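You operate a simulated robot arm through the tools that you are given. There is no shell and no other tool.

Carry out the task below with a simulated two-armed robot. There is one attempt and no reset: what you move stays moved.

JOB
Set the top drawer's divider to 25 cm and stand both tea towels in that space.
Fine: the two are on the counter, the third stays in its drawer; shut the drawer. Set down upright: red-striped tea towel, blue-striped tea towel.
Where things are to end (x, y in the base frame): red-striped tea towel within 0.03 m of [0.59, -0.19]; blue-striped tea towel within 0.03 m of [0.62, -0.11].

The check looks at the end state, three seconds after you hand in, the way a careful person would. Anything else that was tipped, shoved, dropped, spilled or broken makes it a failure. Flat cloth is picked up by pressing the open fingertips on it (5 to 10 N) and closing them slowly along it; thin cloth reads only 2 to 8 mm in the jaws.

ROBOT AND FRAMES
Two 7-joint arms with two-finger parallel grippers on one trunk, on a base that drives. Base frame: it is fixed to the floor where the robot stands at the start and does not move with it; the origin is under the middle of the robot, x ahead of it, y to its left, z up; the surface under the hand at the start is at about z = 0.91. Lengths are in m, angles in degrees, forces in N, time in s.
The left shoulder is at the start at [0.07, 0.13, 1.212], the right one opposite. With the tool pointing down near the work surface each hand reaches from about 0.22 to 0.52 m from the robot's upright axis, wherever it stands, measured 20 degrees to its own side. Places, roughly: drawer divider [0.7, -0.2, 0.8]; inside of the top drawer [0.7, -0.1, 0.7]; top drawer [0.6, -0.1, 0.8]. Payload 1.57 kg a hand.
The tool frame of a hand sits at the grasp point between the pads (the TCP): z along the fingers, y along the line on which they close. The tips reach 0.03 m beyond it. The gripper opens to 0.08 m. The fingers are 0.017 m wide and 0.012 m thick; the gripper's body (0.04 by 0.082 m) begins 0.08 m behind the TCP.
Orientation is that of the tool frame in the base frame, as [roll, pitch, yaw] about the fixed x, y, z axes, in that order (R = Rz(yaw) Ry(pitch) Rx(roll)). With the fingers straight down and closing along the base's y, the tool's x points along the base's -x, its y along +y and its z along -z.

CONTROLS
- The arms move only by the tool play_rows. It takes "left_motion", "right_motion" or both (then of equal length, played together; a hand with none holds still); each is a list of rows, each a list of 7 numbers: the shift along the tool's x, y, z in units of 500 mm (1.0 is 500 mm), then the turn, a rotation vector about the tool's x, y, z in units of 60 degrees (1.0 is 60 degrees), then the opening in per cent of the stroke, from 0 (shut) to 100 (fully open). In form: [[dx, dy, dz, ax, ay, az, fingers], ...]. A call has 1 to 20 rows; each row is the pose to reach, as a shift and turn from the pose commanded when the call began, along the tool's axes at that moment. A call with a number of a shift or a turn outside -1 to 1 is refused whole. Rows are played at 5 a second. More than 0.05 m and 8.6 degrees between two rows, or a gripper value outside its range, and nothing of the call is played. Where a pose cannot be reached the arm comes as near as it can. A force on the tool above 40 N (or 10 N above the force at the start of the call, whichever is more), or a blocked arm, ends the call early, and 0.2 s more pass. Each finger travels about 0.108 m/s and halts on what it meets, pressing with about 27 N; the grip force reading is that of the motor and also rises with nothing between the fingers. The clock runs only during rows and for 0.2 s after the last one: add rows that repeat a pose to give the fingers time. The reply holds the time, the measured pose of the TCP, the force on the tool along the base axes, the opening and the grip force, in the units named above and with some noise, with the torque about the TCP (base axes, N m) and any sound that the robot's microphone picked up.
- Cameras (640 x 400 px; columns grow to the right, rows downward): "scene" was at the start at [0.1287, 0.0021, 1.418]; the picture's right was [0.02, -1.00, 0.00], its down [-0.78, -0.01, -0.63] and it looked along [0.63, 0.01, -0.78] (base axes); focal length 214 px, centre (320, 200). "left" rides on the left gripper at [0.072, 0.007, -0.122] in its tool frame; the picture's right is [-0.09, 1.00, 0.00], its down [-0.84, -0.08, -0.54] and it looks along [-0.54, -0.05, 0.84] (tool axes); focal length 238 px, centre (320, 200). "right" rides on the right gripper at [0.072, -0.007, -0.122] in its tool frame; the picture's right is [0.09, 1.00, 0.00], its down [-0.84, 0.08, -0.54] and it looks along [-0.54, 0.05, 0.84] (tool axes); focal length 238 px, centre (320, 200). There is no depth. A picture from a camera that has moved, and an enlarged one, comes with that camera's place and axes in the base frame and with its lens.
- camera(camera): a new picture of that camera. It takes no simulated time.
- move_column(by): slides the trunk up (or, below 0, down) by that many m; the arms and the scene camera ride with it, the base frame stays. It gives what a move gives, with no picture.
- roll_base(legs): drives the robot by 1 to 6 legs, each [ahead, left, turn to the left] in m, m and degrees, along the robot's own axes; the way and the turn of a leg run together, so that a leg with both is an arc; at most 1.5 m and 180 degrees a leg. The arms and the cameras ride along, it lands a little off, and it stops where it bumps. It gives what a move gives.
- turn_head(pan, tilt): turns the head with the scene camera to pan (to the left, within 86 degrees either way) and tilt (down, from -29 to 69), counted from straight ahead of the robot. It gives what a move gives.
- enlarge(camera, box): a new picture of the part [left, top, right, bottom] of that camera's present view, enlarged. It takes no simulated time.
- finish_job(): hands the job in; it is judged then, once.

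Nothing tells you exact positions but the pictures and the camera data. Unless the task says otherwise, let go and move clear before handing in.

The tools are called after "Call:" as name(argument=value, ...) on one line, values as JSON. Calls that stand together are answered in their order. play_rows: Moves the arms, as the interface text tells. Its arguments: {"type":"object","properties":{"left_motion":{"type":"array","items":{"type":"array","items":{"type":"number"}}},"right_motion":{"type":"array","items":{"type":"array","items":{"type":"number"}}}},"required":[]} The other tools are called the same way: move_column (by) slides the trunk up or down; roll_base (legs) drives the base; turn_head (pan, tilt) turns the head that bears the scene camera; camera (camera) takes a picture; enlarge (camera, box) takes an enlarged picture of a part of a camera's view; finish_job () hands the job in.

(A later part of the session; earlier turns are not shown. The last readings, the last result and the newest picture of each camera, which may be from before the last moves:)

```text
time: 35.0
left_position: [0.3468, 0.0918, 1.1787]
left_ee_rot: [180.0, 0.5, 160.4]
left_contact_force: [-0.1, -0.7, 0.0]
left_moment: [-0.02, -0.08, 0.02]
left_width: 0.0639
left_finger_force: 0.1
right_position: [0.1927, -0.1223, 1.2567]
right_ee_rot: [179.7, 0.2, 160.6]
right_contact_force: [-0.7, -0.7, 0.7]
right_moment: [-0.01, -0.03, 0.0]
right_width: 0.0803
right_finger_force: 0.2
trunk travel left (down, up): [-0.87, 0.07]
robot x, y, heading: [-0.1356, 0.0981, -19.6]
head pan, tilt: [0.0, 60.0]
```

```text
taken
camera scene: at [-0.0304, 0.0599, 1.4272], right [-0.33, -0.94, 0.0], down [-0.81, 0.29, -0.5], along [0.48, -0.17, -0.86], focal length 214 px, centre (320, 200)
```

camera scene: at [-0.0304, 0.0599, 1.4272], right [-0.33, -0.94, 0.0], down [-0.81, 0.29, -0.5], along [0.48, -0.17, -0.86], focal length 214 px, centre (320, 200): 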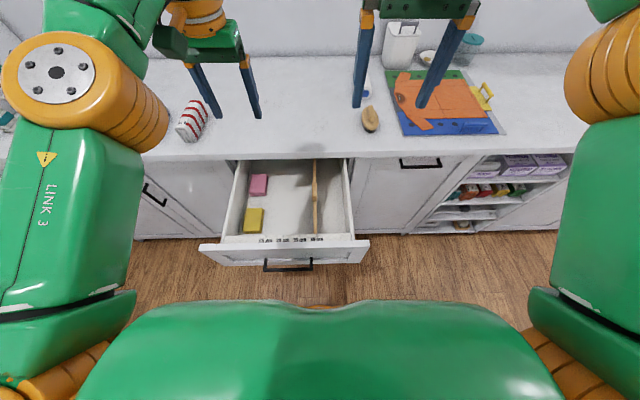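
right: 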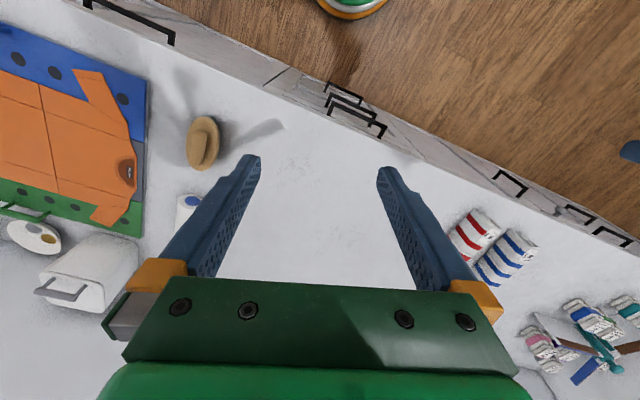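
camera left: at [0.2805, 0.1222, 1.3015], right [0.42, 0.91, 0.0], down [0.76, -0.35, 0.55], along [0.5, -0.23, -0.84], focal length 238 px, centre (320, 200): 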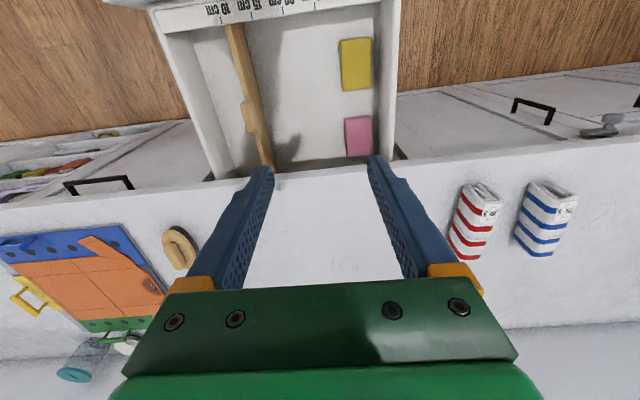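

Now I'll bring the left hand over the divider, still high, to see the knob closely from its own camera.

Call:
play_rows(left_motion=[[0.04, -0.05, 0.06, 0, 0, 0, 80], [0.08, -0.1, 0.12, 0, 0, 0, 80], [0.12, -0.16, 0.18, 0, 0, 0, 80], [0.16, -0.22, 0.24, 0, 0, 0, 80], [0.16, -0.22, 0.24, 0, 0, 0, 80]])

Call:
camera(camera="left")

Call:
enlarge(camera="scene", box=[200, 140, 380, 270])

```text
time: 36.2
left_position: [0.2396, 0.016, 1.0565]
left_ee_rot: [-179.8, 0.2, 160.4]
left_contact_force: [0.2, -0.1, 0.4]
left_moment: [-0.04, 0.02, -0.04]
left_width: 0.0642
left_finger_force: 0.2
right_position: [0.1993, -0.1214, 1.2548]
right_ee_rot: [179.9, 0.0, 160.4]
right_contact_force: [-0.7, 0.1, -0.9]
right_moment: [-0.01, 0.0, 0.01]
right_width: 0.08
right_finger_force: 0.0
trunk travel left (down, up): [-0.87, 0.07]
robot x, y, heading: [-0.1365, 0.0998, -19.5]
head pan, tilt: [0.0, 60.0]
```

```text
taken
camera left: at [0.1746, 0.0471, 1.179], right [0.42, 0.91, 0.0], down [0.76, -0.35, 0.55], along [0.49, -0.23, -0.84], focal length 238 px, centre (320, 200)
```

left: 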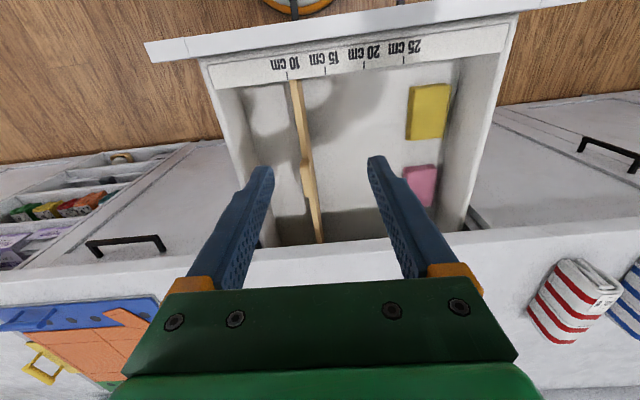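

```text
3.08 times, centred on (290, 205) of scene
camera zoom: at [-0.0232, 0.0616, 1.4267], right [-0.33, -0.94, 0.0], down [-0.82, 0.29, -0.5], along [0.47, -0.17, -0.87], focal length 660 px, centre (412, 185)
```

zoom: 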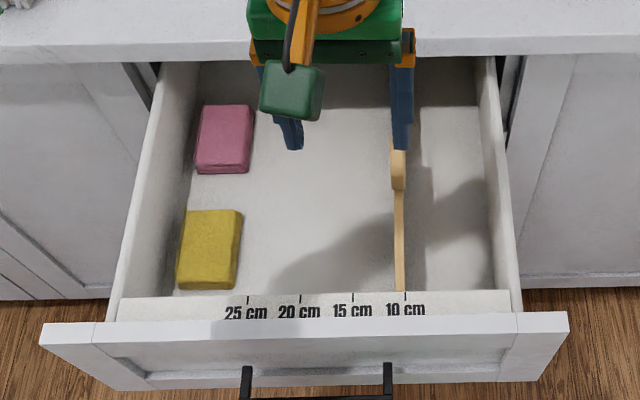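

Call:
enlarge(camera="scene", box=[255, 200, 351, 260])

Call:
enlarge(camera="left", box=[190, 30, 350, 130])

Call:
enlarge(camera="left", box=[240, 130, 368, 250])

```text
6.67 times, centred on (303, 230) of scene
camera zoom: at [-0.0232, 0.0616, 1.4267], right [-0.33, -0.94, 0.0], down [-0.82, 0.29, -0.5], along [0.47, -0.17, -0.87], focal length 1430 px, centre (433, 0)
```

zoom: 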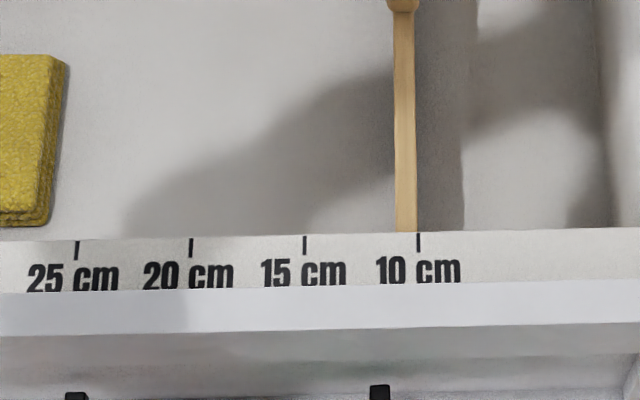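

```text
4.00 times, centred on (270, 80) of left
camera zoom: at [0.1746, 0.0471, 1.179], right [0.42, 0.91, 0.0], down [0.76, -0.35, 0.55], along [0.49, -0.23, -0.84], focal length 953 px, centre (520, 680)
```

zoom: 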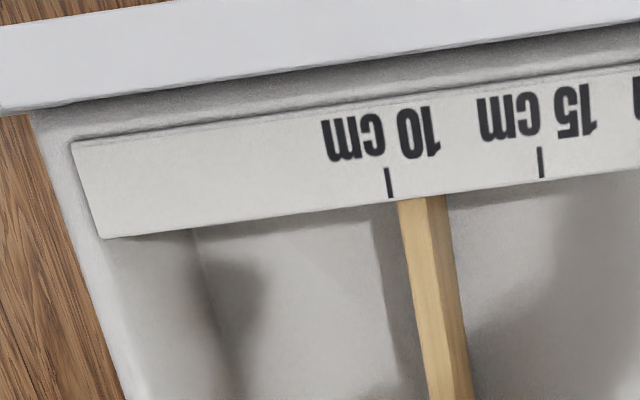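

```text
3.33 times, centred on (304, 190) of left
camera zoom: at [0.1746, 0.0471, 1.179], right [0.42, 0.91, 0.0], down [0.76, -0.35, 0.55], along [0.49, -0.23, -0.84], focal length 794 px, centre (373, 233)
```

zoom: 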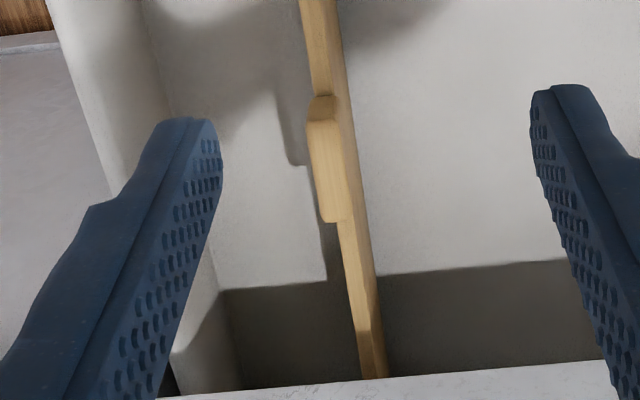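

The divider's right face is exactly on the 10 cm tick, so it needs moving 15 cm to the left. The knob is near (0.335, −0.049), top at about 0.83; I'll hover above it and check.

Call:
play_rows(left_motion=[[-0.08, -0.02, 0.02, 0, 0, 0, 80], [-0.16, -0.04, 0.06, 0, 0, 0, 80], [-0.2232, -0.059, 0.12, 0, 0, 0, 80], [-0.2232, -0.059, 0.2, 0, 0, 0, 80], [-0.2232, -0.059, 0.27, 0, 0, 0, 80], [-0.2232, -0.059, 0.313, 0, 0, 0, 80], [-0.2232, -0.059, 0.313, 0, 0, 0, 80]])

Call:
camera(camera="left")

Call:
enlarge(camera="scene", box=[200, 110, 400, 235])

```text
time: 37.9
left_position: [0.3003, -0.0164, 0.9104]
left_ee_rot: [180.0, 0.2, 160.3]
left_contact_force: [0.3, 0.6, 0.1]
left_moment: [-0.01, 0.04, 0.01]
left_width: 0.064
left_finger_force: 0.1
left hand out of reach, approached as far as the arm can: row 3, 4, 5, 6, 7
right_position: [0.2002, -0.121, 1.2541]
right_ee_rot: [-180.0, 0.0, 160.4]
right_contact_force: [0.9, 0.4, 0.7]
right_moment: [0.0, -0.01, 0.02]
right_width: 0.0799
right_finger_force: 0.0
trunk travel left (down, up): [-0.87, 0.07]
robot x, y, heading: [-0.1375, 0.0983, -19.3]
head pan, tilt: [0.0, 60.0]
```

```text
taken
camera left: at [0.2344, 0.0142, 1.0327], right [0.42, 0.91, 0.0], down [0.76, -0.35, 0.54], along [0.49, -0.23, -0.84], focal length 238 px, centre (320, 200)
```

left: 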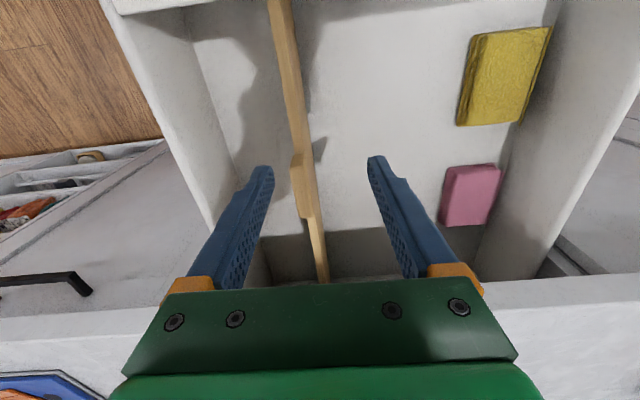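

```text
3.20 times, centred on (300, 172) of scene
camera zoom: at [-0.0219, 0.0624, 1.4266], right [-0.33, -0.94, 0.0], down [-0.82, 0.29, -0.5], along [0.47, -0.17, -0.87], focal length 686 px, centre (384, 288)
```

zoom: 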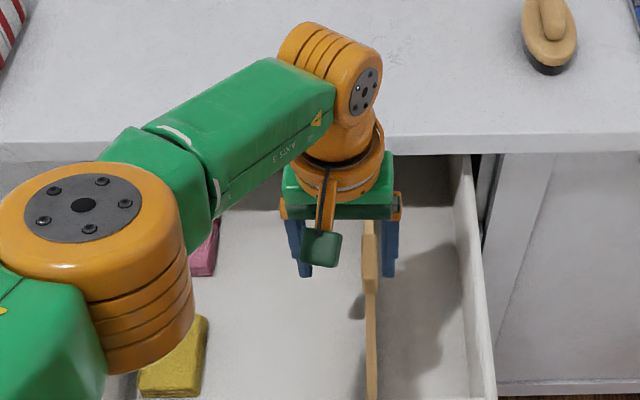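

The left hand fell short of the knob: it's too far ahead and too much to the right for this arm. I'll raise the hand, nudge the base forward and right, and lower the trunk a bit for more reach.

Call:
play_rows(left_motion=[[0, 0, -0.09, 0, 0, 0, 80], [0, 0, -0.18, 0, 0, 0, 80], [0, 0, -0.27, 0, 0, 0, 80], [0, 0, -0.3, 0, 0, 0, 80]])

Call:
roll_base(legs=[[0.05, -0.06, 0]])

Call:
move_column(by=-0.12)

Call:
camera(camera="left")

Call:
camera(camera="scene")

```text
time: 38.9
left_position: [0.2982, -0.0165, 1.0595]
left_ee_rot: [-179.9, 0.1, 160.5]
left_contact_force: [-0.2, 0.4, 0.1]
left_moment: [-0.01, -0.01, 0.03]
left_width: 0.0641
left_finger_force: 0.1
right_position: [0.2, -0.1224, 1.2537]
right_ee_rot: [-179.9, 0.1, 160.4]
right_contact_force: [0.0, -0.1, -0.2]
right_moment: [0.01, -0.01, 0.0]
right_width: 0.08
right_finger_force: 0.0
trunk travel left (down, up): [-0.87, 0.07]
robot x, y, heading: [-0.1332, 0.0963, -19.1]
head pan, tilt: [0.0, 60.0]
```

```text
time: 39.9
left_position: [0.3236, -0.083, 1.0605]
left_ee_rot: [-179.7, 0.3, 160.4]
left_contact_force: [-0.7, 0.8, -0.1]
left_moment: [-0.05, -0.05, 0.01]
left_width: 0.0638
left_finger_force: 0.0
right_position: [0.2241, -0.188, 1.2576]
right_ee_rot: [-179.7, 0.3, 160.7]
right_contact_force: [0.4, 0.3, -0.1]
right_moment: [-0.05, -0.03, -0.03]
right_width: 0.0799
right_finger_force: 0.0
trunk travel left (down, up): [-0.87, 0.07]
robot x, y, heading: [-0.1067, 0.026, -19.2]
head pan, tilt: [0.0, 60.0]
```

```text
time: 41.4
left_position: [0.3258, -0.0897, 0.9396]
left_ee_rot: [-180.0, 0.1, 160.4]
left_contact_force: [-0.4, 0.0, 0.2]
left_moment: [-0.01, 0.01, 0.0]
left_width: 0.064
left_finger_force: 0.1
right_position: [0.2268, -0.1956, 1.1337]
right_ee_rot: [180.0, 0.1, 160.6]
right_contact_force: [0.2, -0.5, -0.3]
right_moment: [0.02, 0.01, -0.01]
right_width: 0.0799
right_finger_force: 0.0
trunk travel left (down, up): [-0.75, 0.19]
robot x, y, heading: [-0.106, 0.0298, -19.4]
head pan, tilt: [0.0, 60.0]
```

```text
taken
camera left: at [0.2604, -0.0591, 1.0617], right [0.42, 0.91, 0.0], down [0.76, -0.35, 0.54], along [0.49, -0.23, -0.84], focal length 238 px, centre (320, 200)
```

left: 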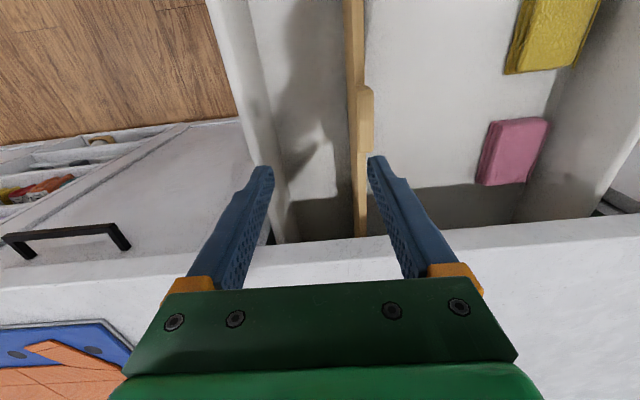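

```text
taken
camera scene: at [0.0045, -0.012, 1.3066], right [-0.33, -0.94, 0.0], down [-0.82, 0.29, -0.5], along [0.47, -0.17, -0.87], focal length 214 px, centre (320, 200)
```

scene: 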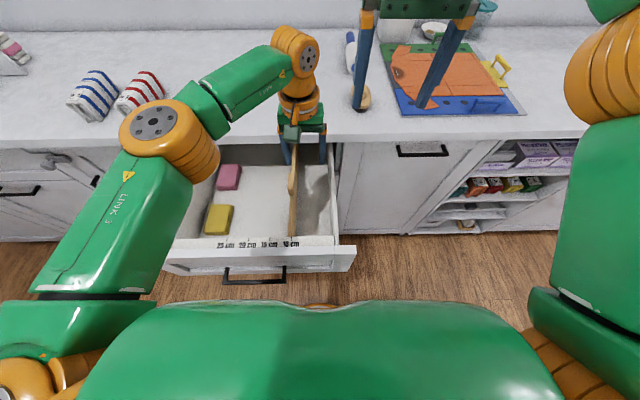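

The knob estimate holds at about (0.332, −0.044). I'll shift left 4.5 cm to centre over it and descend partway.

Call:
play_rows(left_motion=[[0.01, 0.045, 0, 0, 0, 0, 80], [0.019, 0.09, 0, 0, 0, 0, 80], [0.019, 0.09, 0.06, 0, 0, 0, 80], [0.019, 0.09, 0.1, 0, 0, 0, 80], [0.019, 0.09, 0.1, 0, 0, 0, 80]])

Call:
camera(camera="left")

Call:
enlarge(camera="scene", box=[200, 110, 380, 235])

```text
time: 42.6
left_position: [0.3317, -0.0434, 0.8887]
left_ee_rot: [-179.9, 0.2, 160.6]
left_contact_force: [-0.6, 0.1, 0.0]
left_moment: [0.03, 0.01, 0.0]
left_width: 0.0638
left_finger_force: 0.0
right_position: [0.227, -0.1944, 1.1351]
right_ee_rot: [-180.0, 0.0, 160.6]
right_contact_force: [0.5, -0.4, 0.7]
right_moment: [0.04, 0.0, 0.03]
right_width: 0.0799
right_finger_force: 0.1
trunk travel left (down, up): [-0.75, 0.19]
robot x, y, heading: [-0.1077, 0.026, -19.4]
head pan, tilt: [0.0, 60.0]
```

```text
taken
camera left: at [0.2662, -0.013, 1.011], right [0.42, 0.91, 0.0], down [0.76, -0.35, 0.54], along [0.49, -0.23, -0.84], focal length 238 px, centre (320, 200)
```

left: 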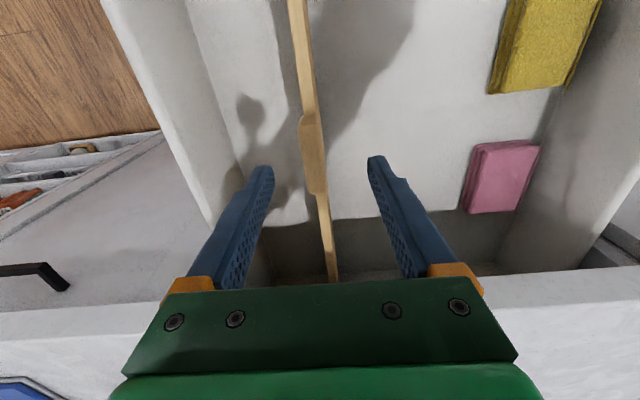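

```text
3.20 times, centred on (290, 172) of scene
camera zoom: at [0.0042, -0.0114, 1.3066], right [-0.33, -0.94, 0.0], down [-0.82, 0.29, -0.5], along [0.47, -0.17, -0.87], focal length 686 px, centre (416, 288)
```

zoom: 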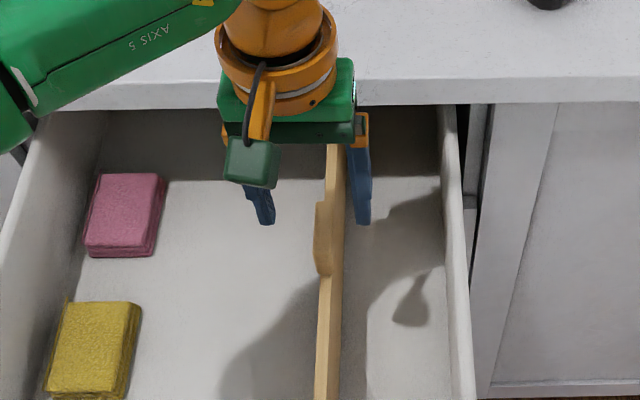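

Call:
enlarge(camera="left", box=[260, 80, 388, 200])

Call:
enlarge(camera="scene", box=[270, 140, 334, 210])

```text
3.33 times, centred on (324, 140) of left
camera zoom: at [0.2662, -0.013, 1.011], right [0.42, 0.91, 0.0], down [0.76, -0.35, 0.54], along [0.49, -0.23, -0.84], focal length 794 px, centre (307, 400)
```

zoom: 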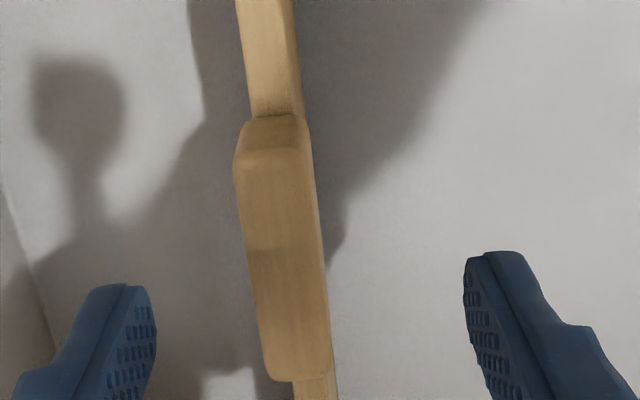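

```text
5.71 times, centred on (302, 175) of scene
camera zoom: at [0.0042, -0.0114, 1.3066], right [-0.33, -0.94, 0.0], down [-0.82, 0.29, -0.5], along [0.47, -0.17, -0.87], focal length 1226 px, centre (423, 343)
```

zoom: 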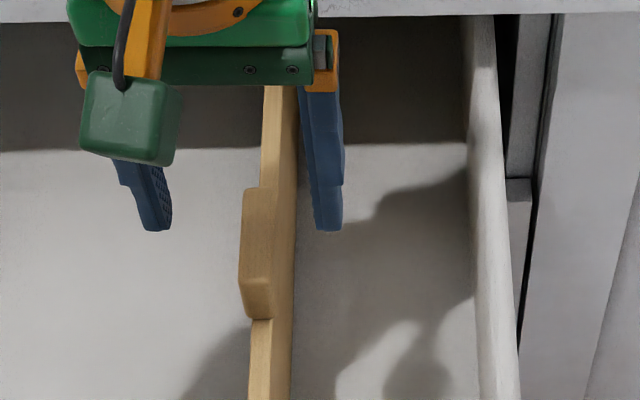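

The knob is a block on top of the board, its top at about z 0.848. I'll adjust a few millimetres, lower the fingers around it and close.

Call:
play_rows(left_motion=[[0.006, -0.008, 0.0, 0, 0, 0, 80], [0.006, -0.008, 0.045, 0, 0, 0, 80], [0.006, -0.008, 0.09, 0, 0, 0, 80], [0.006, -0.008, 0.09, 0, 0, 0, 80]])

Call:
play_rows(left_motion=[[0, 0, 0, 0, 0, 0, 50], [0, 0, 0, 0, 0, 0, 30], [0, 0, 0, 0, 0, 0, 15], [0, 0, 0, 0, 0, 0, 5], [0, 0, 0, 0, 0, 0, 0], [0, 0, 0, 0, 0, 0, 0]])

Call:
camera(camera="left")

Call:
enlarge(camera="scene", box=[200, 110, 380, 260])

```text
time: 43.6
left_position: [0.3271, -0.0484, 0.8448]
left_ee_rot: [-179.9, 0.2, 160.4]
left_contact_force: [-1.1, 0.4, 0.7]
left_moment: [0.0, -0.03, 0.01]
left_width: 0.0637
left_finger_force: 0.1
right_position: [0.2256, -0.1958, 1.1348]
right_ee_rot: [-180.0, 0.1, 160.6]
right_contact_force: [0.7, 0.3, 0.6]
right_moment: [-0.02, 0.02, 0.02]
right_width: 0.08
right_finger_force: 0.1
trunk travel left (down, up): [-0.75, 0.19]
robot x, y, heading: [-0.1075, 0.0228, -19.4]
head pan, tilt: [0.0, 60.0]
```

```text
time: 45.0
left_position: [0.3279, -0.0471, 0.8444]
left_ee_rot: [-179.9, 0.1, 160.6]
left_contact_force: [-0.7, -1.3, -0.4]
left_moment: [0.17, -0.26, 0.64]
left_width: 0.0161
left_finger_force: 32.0
right_position: [0.2266, -0.196, 1.135]
right_ee_rot: [-180.0, 0.0, 160.7]
right_contact_force: [0.0, 0.5, -0.5]
right_moment: [0.02, 0.02, 0.04]
right_width: 0.0803
right_finger_force: 0.0
trunk travel left (down, up): [-0.75, 0.19]
robot x, y, heading: [-0.1066, 0.0273, -19.3]
head pan, tilt: [0.0, 60.0]
```

```text
taken
camera left: at [0.2621, -0.0165, 0.9665], right [0.42, 0.91, 0.0], down [0.76, -0.35, 0.54], along [0.49, -0.23, -0.84], focal length 238 px, centre (320, 200)
```

left: 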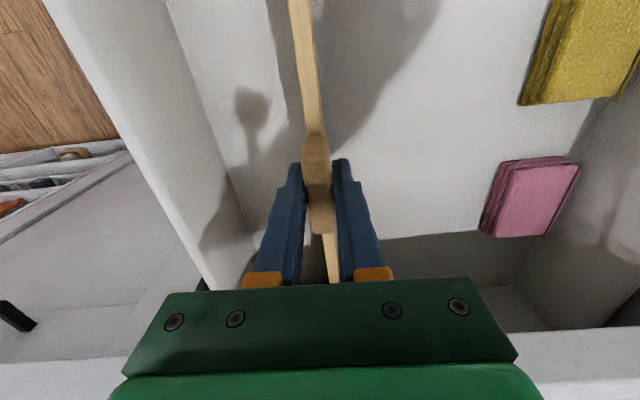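

```text
2.67 times, centred on (290, 185) of scene
camera zoom: at [0.0044, -0.012, 1.3066], right [-0.33, -0.94, 0.0], down [-0.82, 0.29, -0.5], along [0.47, -0.17, -0.87], focal length 572 px, centre (400, 240)
```

zoom: 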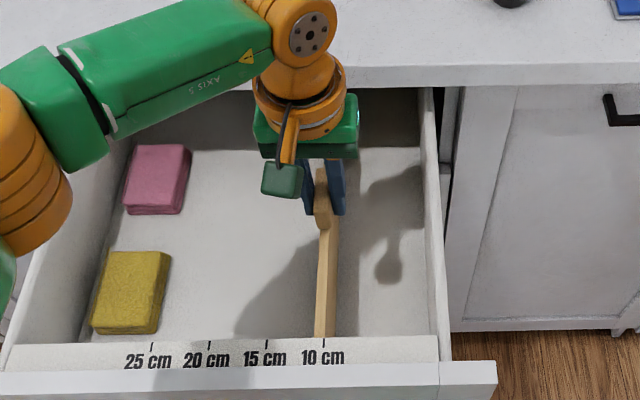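

The knob is gripped (16 mm wide). I'll drag it left a little first to see how it slides.

Call:
play_rows(left_motion=[[0, 0.02, 0, 0, 0, 0, 0], [0, 0.04, 0, 0, 0, 0, 0], [0, 0.06, 0, 0, 0, 0, 0], [0, 0.08, 0, 0, 0, 0, 0], [0, 0.1, 0, 0, 0, 0, 0], [0, 0.1, 0, 0, 0, 0, 0]])

Call:
enlarge(camera="scene", box=[200, 110, 380, 260])

```text
time: 46.4
left_position: [0.3456, 0.0019, 0.8448]
left_ee_rot: [-180.0, 0.1, 160.5]
left_contact_force: [2.1, 0.9, 3.8]
left_moment: [0.39, 0.75, 0.51]
left_width: 0.0162
left_finger_force: 31.8
right_position: [0.2267, -0.1954, 1.1356]
right_ee_rot: [180.0, 0.0, 160.6]
right_contact_force: [-0.8, 0.2, 0.0]
right_moment: [-0.01, -0.02, 0.0]
right_width: 0.0799
right_finger_force: 0.0
trunk travel left (down, up): [-0.75, 0.19]
robot x, y, heading: [-0.1083, 0.0287, -19.2]
head pan, tilt: [0.0, 60.0]
```

```text
2.67 times, centred on (290, 185) of scene
camera zoom: at [0.0046, -0.0116, 1.3067], right [-0.33, -0.94, 0.0], down [-0.82, 0.29, -0.5], along [0.47, -0.17, -0.87], focal length 572 px, centre (400, 240)
```

zoom: 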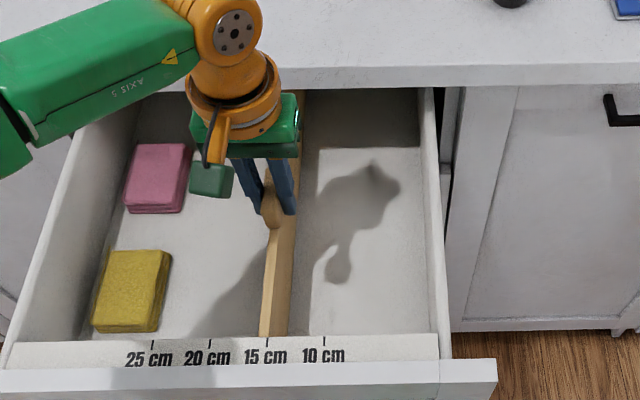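

It slides freely and is now near 15 cm. I'll continue the remaining 9.8 cm.

Call:
play_rows(left_motion=[[0, 0.025, 0, 0, 0, 0, 0], [0, 0.05, 0, 0, 0, 0, 0], [0, 0.075, 0, 0, 0, 0, 0], [0, 0.1, 0, 0, 0, 0, 0], [0, 0.125, 0, 0, 0, 0, 0], [0, 0.15, 0, 0, 0, 0, 0], [0, 0.175, 0, 0, 0, 0, 0], [0, 0.196, 0, 0, 0, 0, 0], [0, 0.196, 0, 0, 0, 0, 0]])

Call:
enlarge(camera="scene", box=[200, 110, 380, 260])

Call:
enlarge(camera="scene", box=[200, 190, 320, 265])

Call:
camera(camera="left")

```text
time: 48.4
left_position: [0.3778, 0.0926, 0.8439]
left_ee_rot: [-179.9, 0.2, 160.5]
left_contact_force: [-0.5, 0.2, 1.9]
left_moment: [0.41, 0.72, 0.51]
left_width: 0.0162
left_finger_force: 31.4
right_position: [0.2262, -0.1949, 1.135]
right_ee_rot: [179.9, -0.1, 160.7]
right_contact_force: [0.1, 0.5, -0.7]
right_moment: [-0.02, 0.02, 0.01]
right_width: 0.0801
right_finger_force: 0.0
trunk travel left (down, up): [-0.75, 0.19]
robot x, y, heading: [-0.1083, 0.0267, -19.4]
head pan, tilt: [0.0, 60.0]
```

```text
2.67 times, centred on (290, 185) of scene
camera zoom: at [0.0038, -0.0116, 1.3067], right [-0.33, -0.94, 0.0], down [-0.82, 0.29, -0.5], along [0.47, -0.17, -0.87], focal length 572 px, centre (400, 240)
```

zoom: 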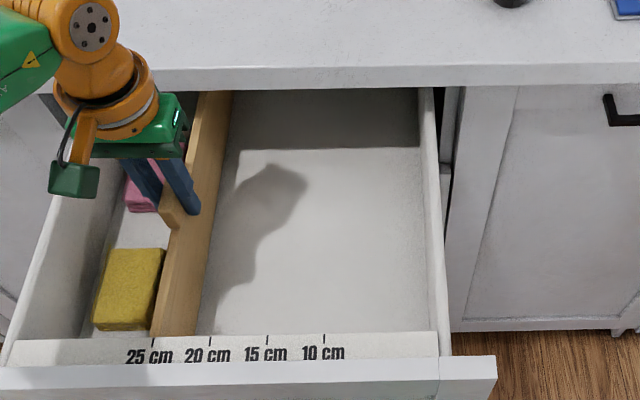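

```text
5.33 times, centred on (260, 228) of scene
camera zoom: at [0.0038, -0.0116, 1.3067], right [-0.33, -0.94, 0.0], down [-0.82, 0.29, -0.5], along [0.47, -0.17, -0.87], focal length 1144 px, centre (640, 53)
```

zoom: 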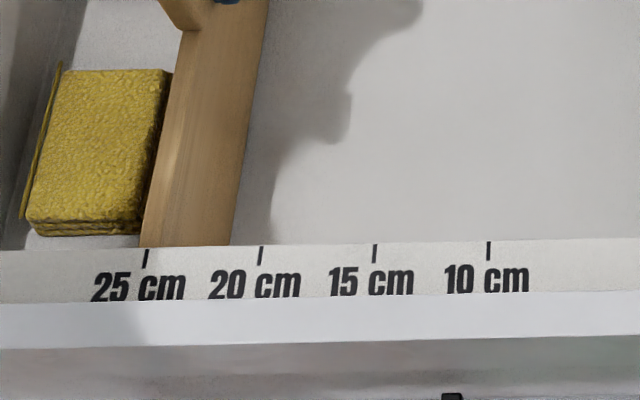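

```text
taken
camera left: at [0.3115, 0.1234, 0.9665], right [0.42, 0.91, 0.0], down [0.76, -0.35, 0.54], along [0.49, -0.23, -0.84], focal length 238 px, centre (320, 200)
```

left: 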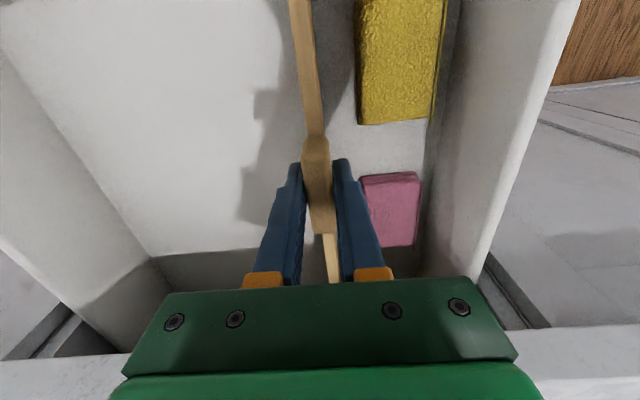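

It has moved 14.8 cm. I'll add the last 2 mm, release gently and rise to check the scale from above.

Call:
play_rows(left_motion=[[0, 0.002, 0, 0, 0, 0, 0], [0, 0.0042, 0, 0, 0, 0, 0], [0, 0.0042, 0, 0, 0, 0, 0]])

Call:
play_rows(left_motion=[[0, 0, 0, 0, 0, 0, 25], [0, 0, 0, 0, 0, 0, 50], [0, 0, 0, 0, 0, 0, 60], [0, 0, -0.06, 0, 0, 0, 60], [0, 0, -0.14, 0, 0, 0, 60], [0.05, -0.03, -0.22, 0, 0, 0, 60], [0.1, -0.03, -0.3, 0, 0, 0, 60], [0.15, -0.03, -0.36, 0, 0, 0, 60], [0.15, -0.03, -0.36, 0, 0, 0, 60]])

Call:
camera(camera="left")

Call:
camera(camera="scene")

```text
time: 49.2
left_position: [0.378, 0.0935, 0.8437]
left_ee_rot: [-179.8, 0.1, 160.4]
left_contact_force: [-2.6, -1.4, -0.3]
left_moment: [0.07, 0.12, 0.46]
left_width: 0.0163
left_finger_force: 31.8
right_position: [0.2263, -0.196, 1.1349]
right_ee_rot: [179.9, 0.0, 160.5]
right_contact_force: [-0.9, 0.6, 0.3]
right_moment: [0.0, -0.01, 0.02]
right_width: 0.0801
right_finger_force: 0.0
trunk travel left (down, up): [-0.75, 0.19]
robot x, y, heading: [-0.1096, 0.0239, -19.5]
head pan, tilt: [0.0, 60.0]
```

```text
time: 51.2
left_position: [0.3007, 0.1063, 1.0246]
left_ee_rot: [-179.9, 0.2, 160.6]
left_contact_force: [0.1, 0.5, -0.4]
left_moment: [0.01, -0.03, -0.01]
left_width: 0.0481
left_finger_force: 0.1
right_position: [0.2268, -0.1962, 1.1343]
right_ee_rot: [-180.0, 0.0, 160.6]
right_contact_force: [-1.5, 0.2, 0.9]
right_moment: [0.01, 0.0, 0.02]
right_width: 0.0798
right_finger_force: 0.1
trunk travel left (down, up): [-0.75, 0.19]
robot x, y, heading: [-0.1078, 0.0277, -19.4]
head pan, tilt: [0.0, 60.0]
```

```text
taken
camera left: at [0.2358, 0.1365, 1.1464], right [0.42, 0.91, 0.0], down [0.76, -0.35, 0.54], along [0.49, -0.23, -0.84], focal length 238 px, centre (320, 200)
```

left: 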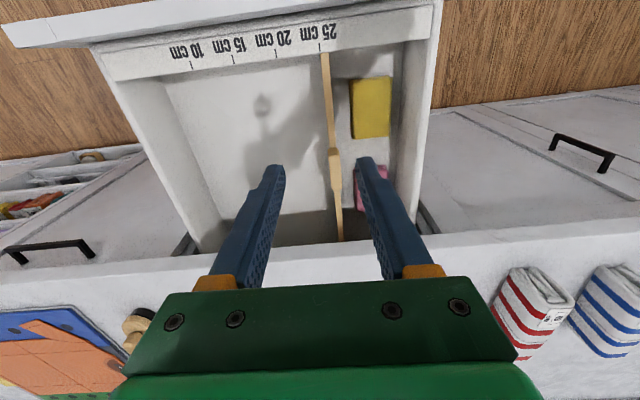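

```text
taken
camera scene: at [0.0047, -0.0118, 1.3066], right [-0.33, -0.94, 0.0], down [-0.82, 0.29, -0.5], along [0.47, -0.17, -0.87], focal length 214 px, centre (320, 200)
```

scene: 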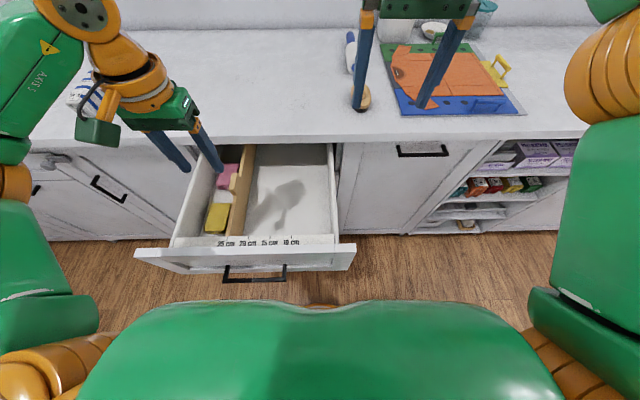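

Call:
enlarge(camera="left", box=[270, 10, 398, 90])

Call:
enlarge(camera="left", box=[80, 0, 450, 230])

```text
5.00 times, centred on (334, 50) of left
camera zoom: at [0.2358, 0.1365, 1.1464], right [0.42, 0.91, 0.0], down [0.76, -0.35, 0.54], along [0.49, -0.23, -0.84], focal length 1192 px, centre (250, 950)
```

zoom: 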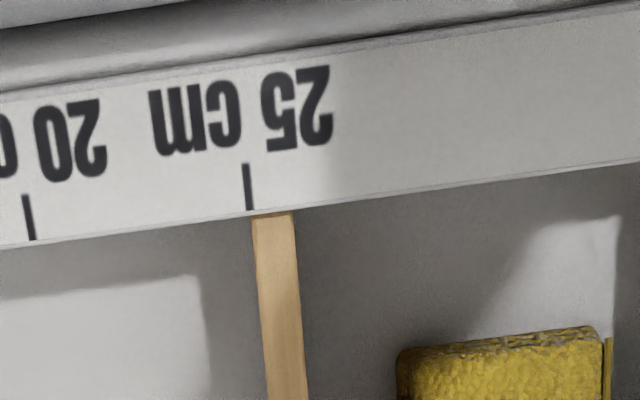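

```text
1.73 times, centred on (265, 115) of left
camera zoom: at [0.2358, 0.1365, 1.1464], right [0.42, 0.91, 0.0], down [0.76, -0.35, 0.54], along [0.49, -0.23, -0.84], focal length 412 px, centre (415, 347)
```

zoom: 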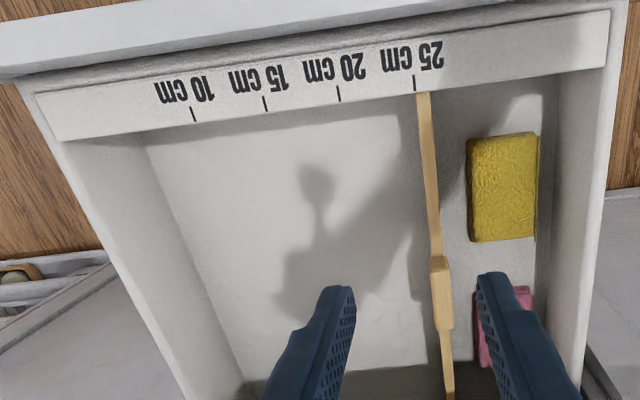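

The divider's right face now sits at the 25 cm tick. Next are the towels: I'll raise the trunk, tuck the left hand back, and drive round to the left of the open drawer to face the towels with the right arm.

Call:
play_rows(left_motion=[[0.06, 0.03, -0.04, 0, 0, 0, 60], [0.12, 0.06, -0.08, 0, 0, 0, 60], [0.18, 0.06, -0.12, 0, 0, 0, 60], [0.2, 0.06, -0.16, 0, 0, 0, 60]])

Call:
move_column(by=0.12)

Call:
roll_base(legs=[[-0.12, 0, 0], [0, 0.62, 0], [0.15, 0, 0]])

Call:
camera(camera="scene")

Call:
camera(camera="right")

```text
time: 52.2
left_position: [0.2162, 0.1676, 1.1044]
left_ee_rot: [-179.9, 0.1, 160.5]
left_contact_force: [-1.0, 0.7, 0.4]
left_moment: [0.02, -0.04, -0.02]
left_width: 0.0481
left_finger_force: 0.1
right_position: [0.2265, -0.1947, 1.1354]
right_ee_rot: [180.0, 0.2, 160.5]
right_contact_force: [0.4, 0.0, -0.2]
right_moment: [-0.01, 0.01, 0.01]
right_width: 0.08
right_finger_force: 0.0
trunk travel left (down, up): [-0.75, 0.19]
robot x, y, heading: [-0.1071, 0.0297, -19.5]
head pan, tilt: [0.0, 60.0]
```

```text
time: 53.7
left_position: [0.2173, 0.1683, 1.2232]
left_ee_rot: [-179.8, 0.2, 160.4]
left_contact_force: [-0.4, 0.5, -0.1]
left_moment: [-0.01, -0.02, 0.0]
left_width: 0.0483
left_finger_force: 0.0
right_position: [0.2269, -0.1939, 1.2545]
right_ee_rot: [180.0, 0.0, 160.7]
right_contact_force: [-0.6, -0.1, 0.3]
right_moment: [0.01, -0.03, 0.0]
right_width: 0.0799
right_finger_force: 0.0
trunk travel left (down, up): [-0.87, 0.07]
robot x, y, heading: [-0.1084, 0.0263, -19.2]
head pan, tilt: [0.0, 60.0]
```

```text
time: 59.0
left_position: [0.4462, 0.7456, 1.2245]
left_ee_rot: [-179.9, 0.4, 160.5]
left_contact_force: [0.0, 0.2, 0.0]
left_moment: [-0.04, -0.01, 0.0]
left_width: 0.0479
left_finger_force: 0.1
right_position: [0.4553, 0.3826, 1.2567]
right_ee_rot: [-180.0, 0.2, 160.7]
right_contact_force: [-0.7, -0.7, 0.3]
right_moment: [-0.03, -0.03, 0.0]
right_width: 0.0798
right_finger_force: 0.1
trunk travel left (down, up): [-0.87, 0.07]
robot x, y, heading: [0.1267, 0.5987, -19.4]
head pan, tilt: [0.0, 60.0]
```

```text
taken
camera scene: at [0.2335, 0.5666, 1.427], right [-0.33, -0.94, 0.0], down [-0.82, 0.29, -0.5], along [0.47, -0.17, -0.86], focal length 214 px, centre (320, 200)
```

scene: 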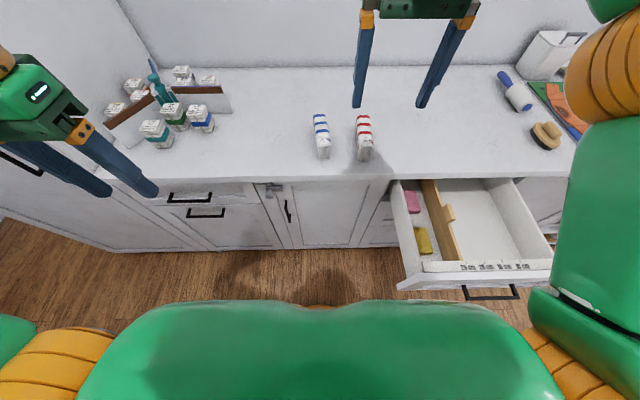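

```text
taken
camera right: at [0.3854, 0.402, 1.3795], right [0.24, 0.97, 0.0], down [0.81, -0.2, 0.55], along [0.53, -0.13, -0.84], focal length 238 px, centre (320, 200)
```

right: 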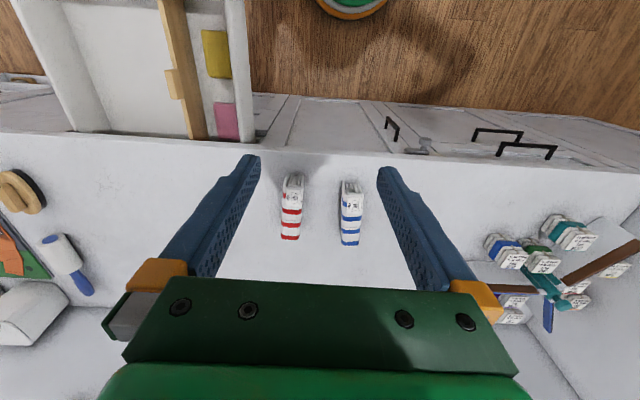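

I'm to the left of the drawer now, with both towels ahead of the right hand. I'll zoom to triangulate them.

Call:
enlarge(camera="scene", box=[296, 100, 392, 170])

Call:
enlarge(camera="right", box=[256, 160, 384, 260])

```text
5.71 times, centred on (344, 135) of scene
camera zoom: at [0.2335, 0.5666, 1.427], right [-0.33, -0.94, 0.0], down [-0.82, 0.29, -0.5], along [0.47, -0.17, -0.86], focal length 1226 px, centre (183, 571)
```

zoom: 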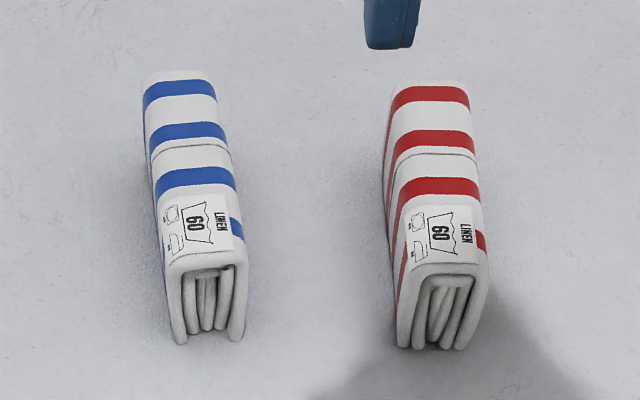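

```text
4.00 times, centred on (320, 210) of right
camera zoom: at [0.3854, 0.402, 1.3795], right [0.24, 0.97, 0.0], down [0.81, -0.2, 0.55], along [0.53, -0.13, -0.84], focal length 953 px, centre (320, 160)
```

zoom: 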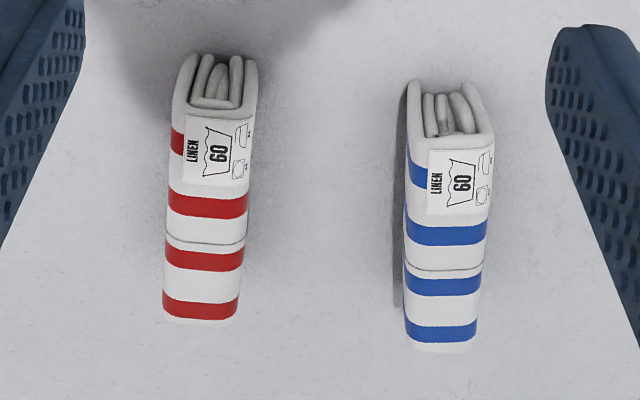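

Each towel is an upright fold, about 0.14 long, 0.042 wide and 0.055 tall. Red is centred near (0.666, 0.27) and blue near (0.718, 0.39). I'll drive closer so the right arm can reach them.

Call:
roll_base(legs=[[0, 0.04, 0], [0.16, 0, 0]])

Call:
move_column(by=-0.05)

Call:
camera(camera="right")

Call:
camera(camera="scene")

```text
time: 60.9
left_position: [0.6104, 0.731, 1.2245]
left_ee_rot: [-179.7, 0.3, 160.5]
left_contact_force: [0.1, -0.5, -0.3]
left_moment: [-0.04, -0.05, -0.01]
left_width: 0.0481
left_finger_force: 0.0
right_position: [0.6205, 0.3686, 1.2564]
right_ee_rot: [180.0, 0.2, 160.7]
right_contact_force: [0.4, -0.1, 1.1]
right_moment: [-0.05, -0.03, 0.0]
right_width: 0.0803
right_finger_force: 0.0
trunk travel left (down, up): [-0.87, 0.07]
robot x, y, heading: [0.29, 0.5887, -19.3]
head pan, tilt: [0.0, 60.0]
```

```text
time: 61.8
left_position: [0.6137, 0.729, 1.1738]
left_ee_rot: [-179.8, 0.2, 160.5]
left_contact_force: [0.1, -1.0, 0.0]
left_moment: [0.0, 0.03, -0.01]
left_width: 0.0479
left_finger_force: 0.1
right_position: [0.6235, 0.3646, 1.2049]
right_ee_rot: [-180.0, 0.0, 160.6]
right_contact_force: [-0.2, -0.8, 0.9]
right_moment: [-0.01, 0.0, 0.02]
right_width: 0.0802
right_finger_force: 0.1
trunk travel left (down, up): [-0.82, 0.12]
robot x, y, heading: [0.2892, 0.5886, -19.2]
head pan, tilt: [0.0, 60.0]
```

```text
taken
camera right: at [0.5533, 0.3846, 1.3281], right [0.24, 0.97, 0.0], down [0.81, -0.2, 0.54], along [0.53, -0.13, -0.84], focal length 238 px, centre (320, 200)
```

right: 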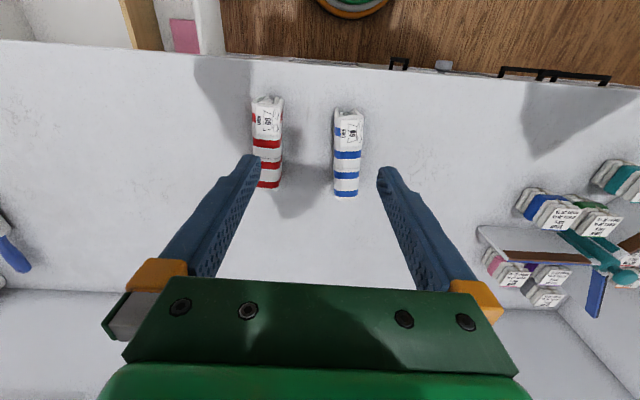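

```text
taken
camera scene: at [0.4016, 0.5491, 1.3765], right [-0.33, -0.94, 0.0], down [-0.82, 0.29, -0.5], along [0.47, -0.17, -0.87], focal length 214 px, centre (320, 200)
```

scene: 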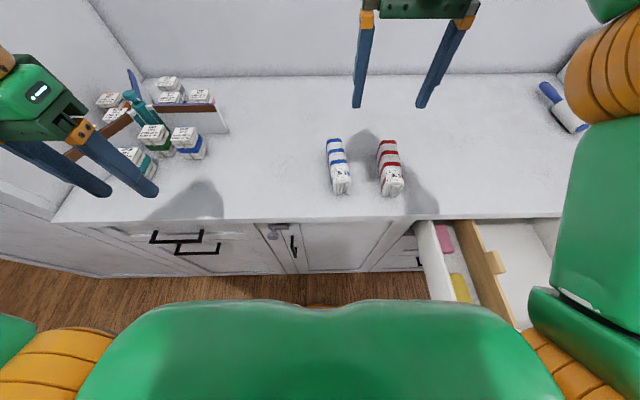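

Red re-measures at (0.667, 0.268). I'll move the right hand above it, open wide, stopping above its top.

Call:
play_rows(right_motion=[[-0.036, -0.038, 0.04, 0, 0, 0.01, 100], [-0.073, -0.077, 0.08, 0, 0, 0.02, 100], [-0.11, -0.116, 0.14, 0, 0, 0.035, 100], [-0.146, -0.1536, 0.21, 0, 0, 0.035, 100], [-0.146, -0.1536, 0.29, 0, 0, 0.035, 100], [-0.146, -0.1536, 0.34, 0, 0, 0.035, 100], [-0.146, -0.1536, 0.34, 0, 0, 0.035, 100]])

Call:
camera(camera="right")

Call:
enlarge(camera="scene", box=[300, 80, 460, 220])

```text
time: 63.4
left_position: [0.6142, 0.7291, 1.1737]
left_ee_rot: [-179.9, 0.2, 160.5]
left_contact_force: [-0.8, 0.3, 0.3]
left_moment: [0.02, 0.0, 0.02]
left_width: 0.0481
left_finger_force: 0.1
right_position: [0.6664, 0.2701, 1.0343]
right_ee_rot: [180.0, 0.1, 158.5]
right_contact_force: [-0.2, 0.3, 0.1]
right_moment: [-0.04, 0.02, 0.0]
right_width: 0.08
right_finger_force: 0.0
trunk travel left (down, up): [-0.82, 0.12]
robot x, y, heading: [0.2914, 0.5872, -19.2]
head pan, tilt: [0.0, 60.0]
```

```text
taken
camera right: at [0.5968, 0.2914, 1.1584], right [0.28, 0.96, 0.0], down [0.81, -0.23, 0.54], along [0.52, -0.15, -0.84], focal length 238 px, centre (320, 200)
```

right: 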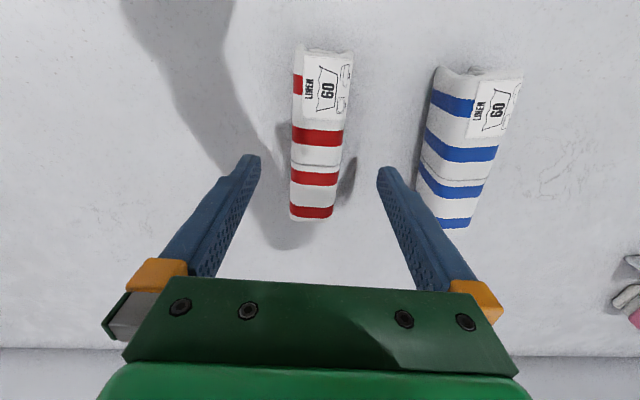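

```text
2.86 times, centred on (380, 150) of scene
camera zoom: at [0.4012, 0.5497, 1.3766], right [-0.33, -0.94, 0.0], down [-0.82, 0.29, -0.5], along [0.47, -0.17, -0.87], focal length 613 px, centre (149, 343)
```

zoom: 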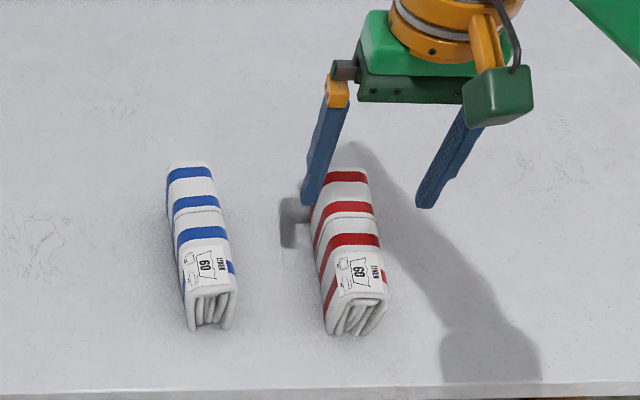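

The hand is centred on the red towel. I'll descend around it, with the tips staying about 1 cm above the counter, then close slowly.

Call:
play_rows(right_motion=[[0.01, 0, 0.05, 0, 0, 0, 100], [0.01, 0, 0.1, 0, 0, 0, 100], [0.01, 0, 0.15, 0, 0, 0, 100], [0.01, 0, 0.168, 0, 0, 0, 100], [0.01, 0, 0.168, 0, 0, 0, 100]])

Call:
play_rows(right_motion=[[0, 0, 0, 0, 0, 0, 80], [0, 0, 0, 0, 0, 0, 70], [0, 0, 0, 0, 0, 0, 60], [0, 0, 0, 0, 0, 0, 54], [0, 0, 0, 0, 0, 0, 50], [0, 0, 0, 0, 0, 0, 50]])

Call:
camera(camera="right")

Call:
enlarge(camera="scene", box=[300, 80, 460, 220])

```text
time: 64.6
left_position: [0.6135, 0.7289, 1.1741]
left_ee_rot: [-179.9, 0.3, 160.4]
left_contact_force: [0.1, 1.0, -0.2]
left_moment: [0.02, -0.01, -0.01]
left_width: 0.0479
left_finger_force: 0.1
right_position: [0.6615, 0.2725, 0.9511]
right_ee_rot: [-179.9, 0.0, 158.5]
right_contact_force: [-0.2, 0.2, -0.4]
right_moment: [0.0, 0.0, 0.01]
right_width: 0.0799
right_finger_force: 0.1
trunk travel left (down, up): [-0.82, 0.12]
robot x, y, heading: [0.2904, 0.5898, -19.4]
head pan, tilt: [0.0, 60.0]
```

```text
time: 66.0
left_position: [0.6135, 0.7294, 1.1728]
left_ee_rot: [-179.8, 0.2, 160.5]
left_contact_force: [0.5, 0.1, 0.2]
left_moment: [0.02, -0.03, -0.02]
left_width: 0.0479
left_finger_force: 0.1
right_position: [0.6613, 0.2723, 0.9517]
right_ee_rot: [-180.0, 0.0, 158.5]
right_contact_force: [-0.6, -0.7, 0.0]
right_moment: [-0.02, -0.01, -0.05]
right_width: 0.0445
right_finger_force: 27.5
trunk travel left (down, up): [-0.82, 0.12]
robot x, y, heading: [0.2911, 0.5887, -19.2]
head pan, tilt: [0.0, 60.0]
```

```text
taken
camera right: at [0.5921, 0.2933, 1.0747], right [0.28, 0.96, 0.0], down [0.81, -0.23, 0.54], along [0.52, -0.15, -0.84], focal length 238 px, centre (320, 200)
```

right: 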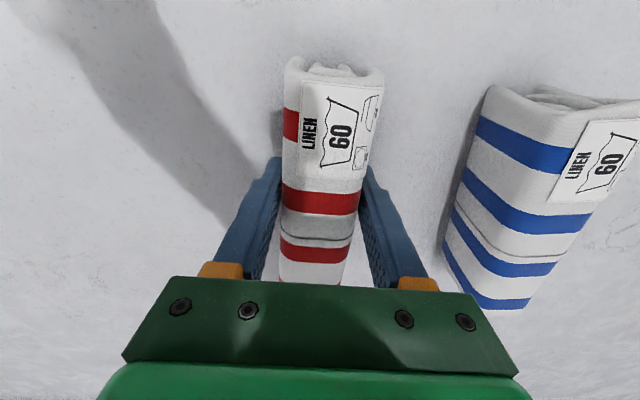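

```text
2.86 times, centred on (380, 150) of scene
camera zoom: at [0.401, 0.5495, 1.3766], right [-0.33, -0.94, 0.0], down [-0.82, 0.29, -0.5], along [0.47, -0.17, -0.87], focal length 613 px, centre (149, 343)
```

zoom: 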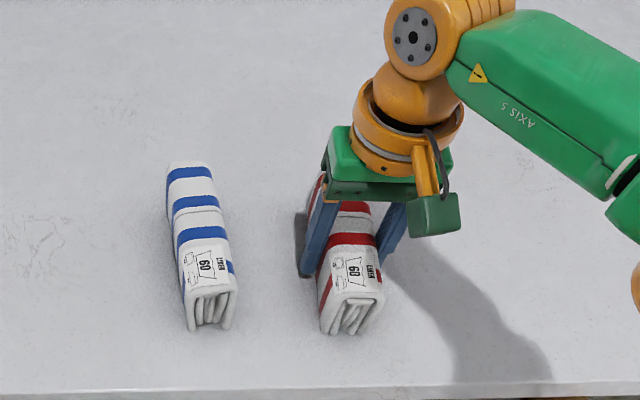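

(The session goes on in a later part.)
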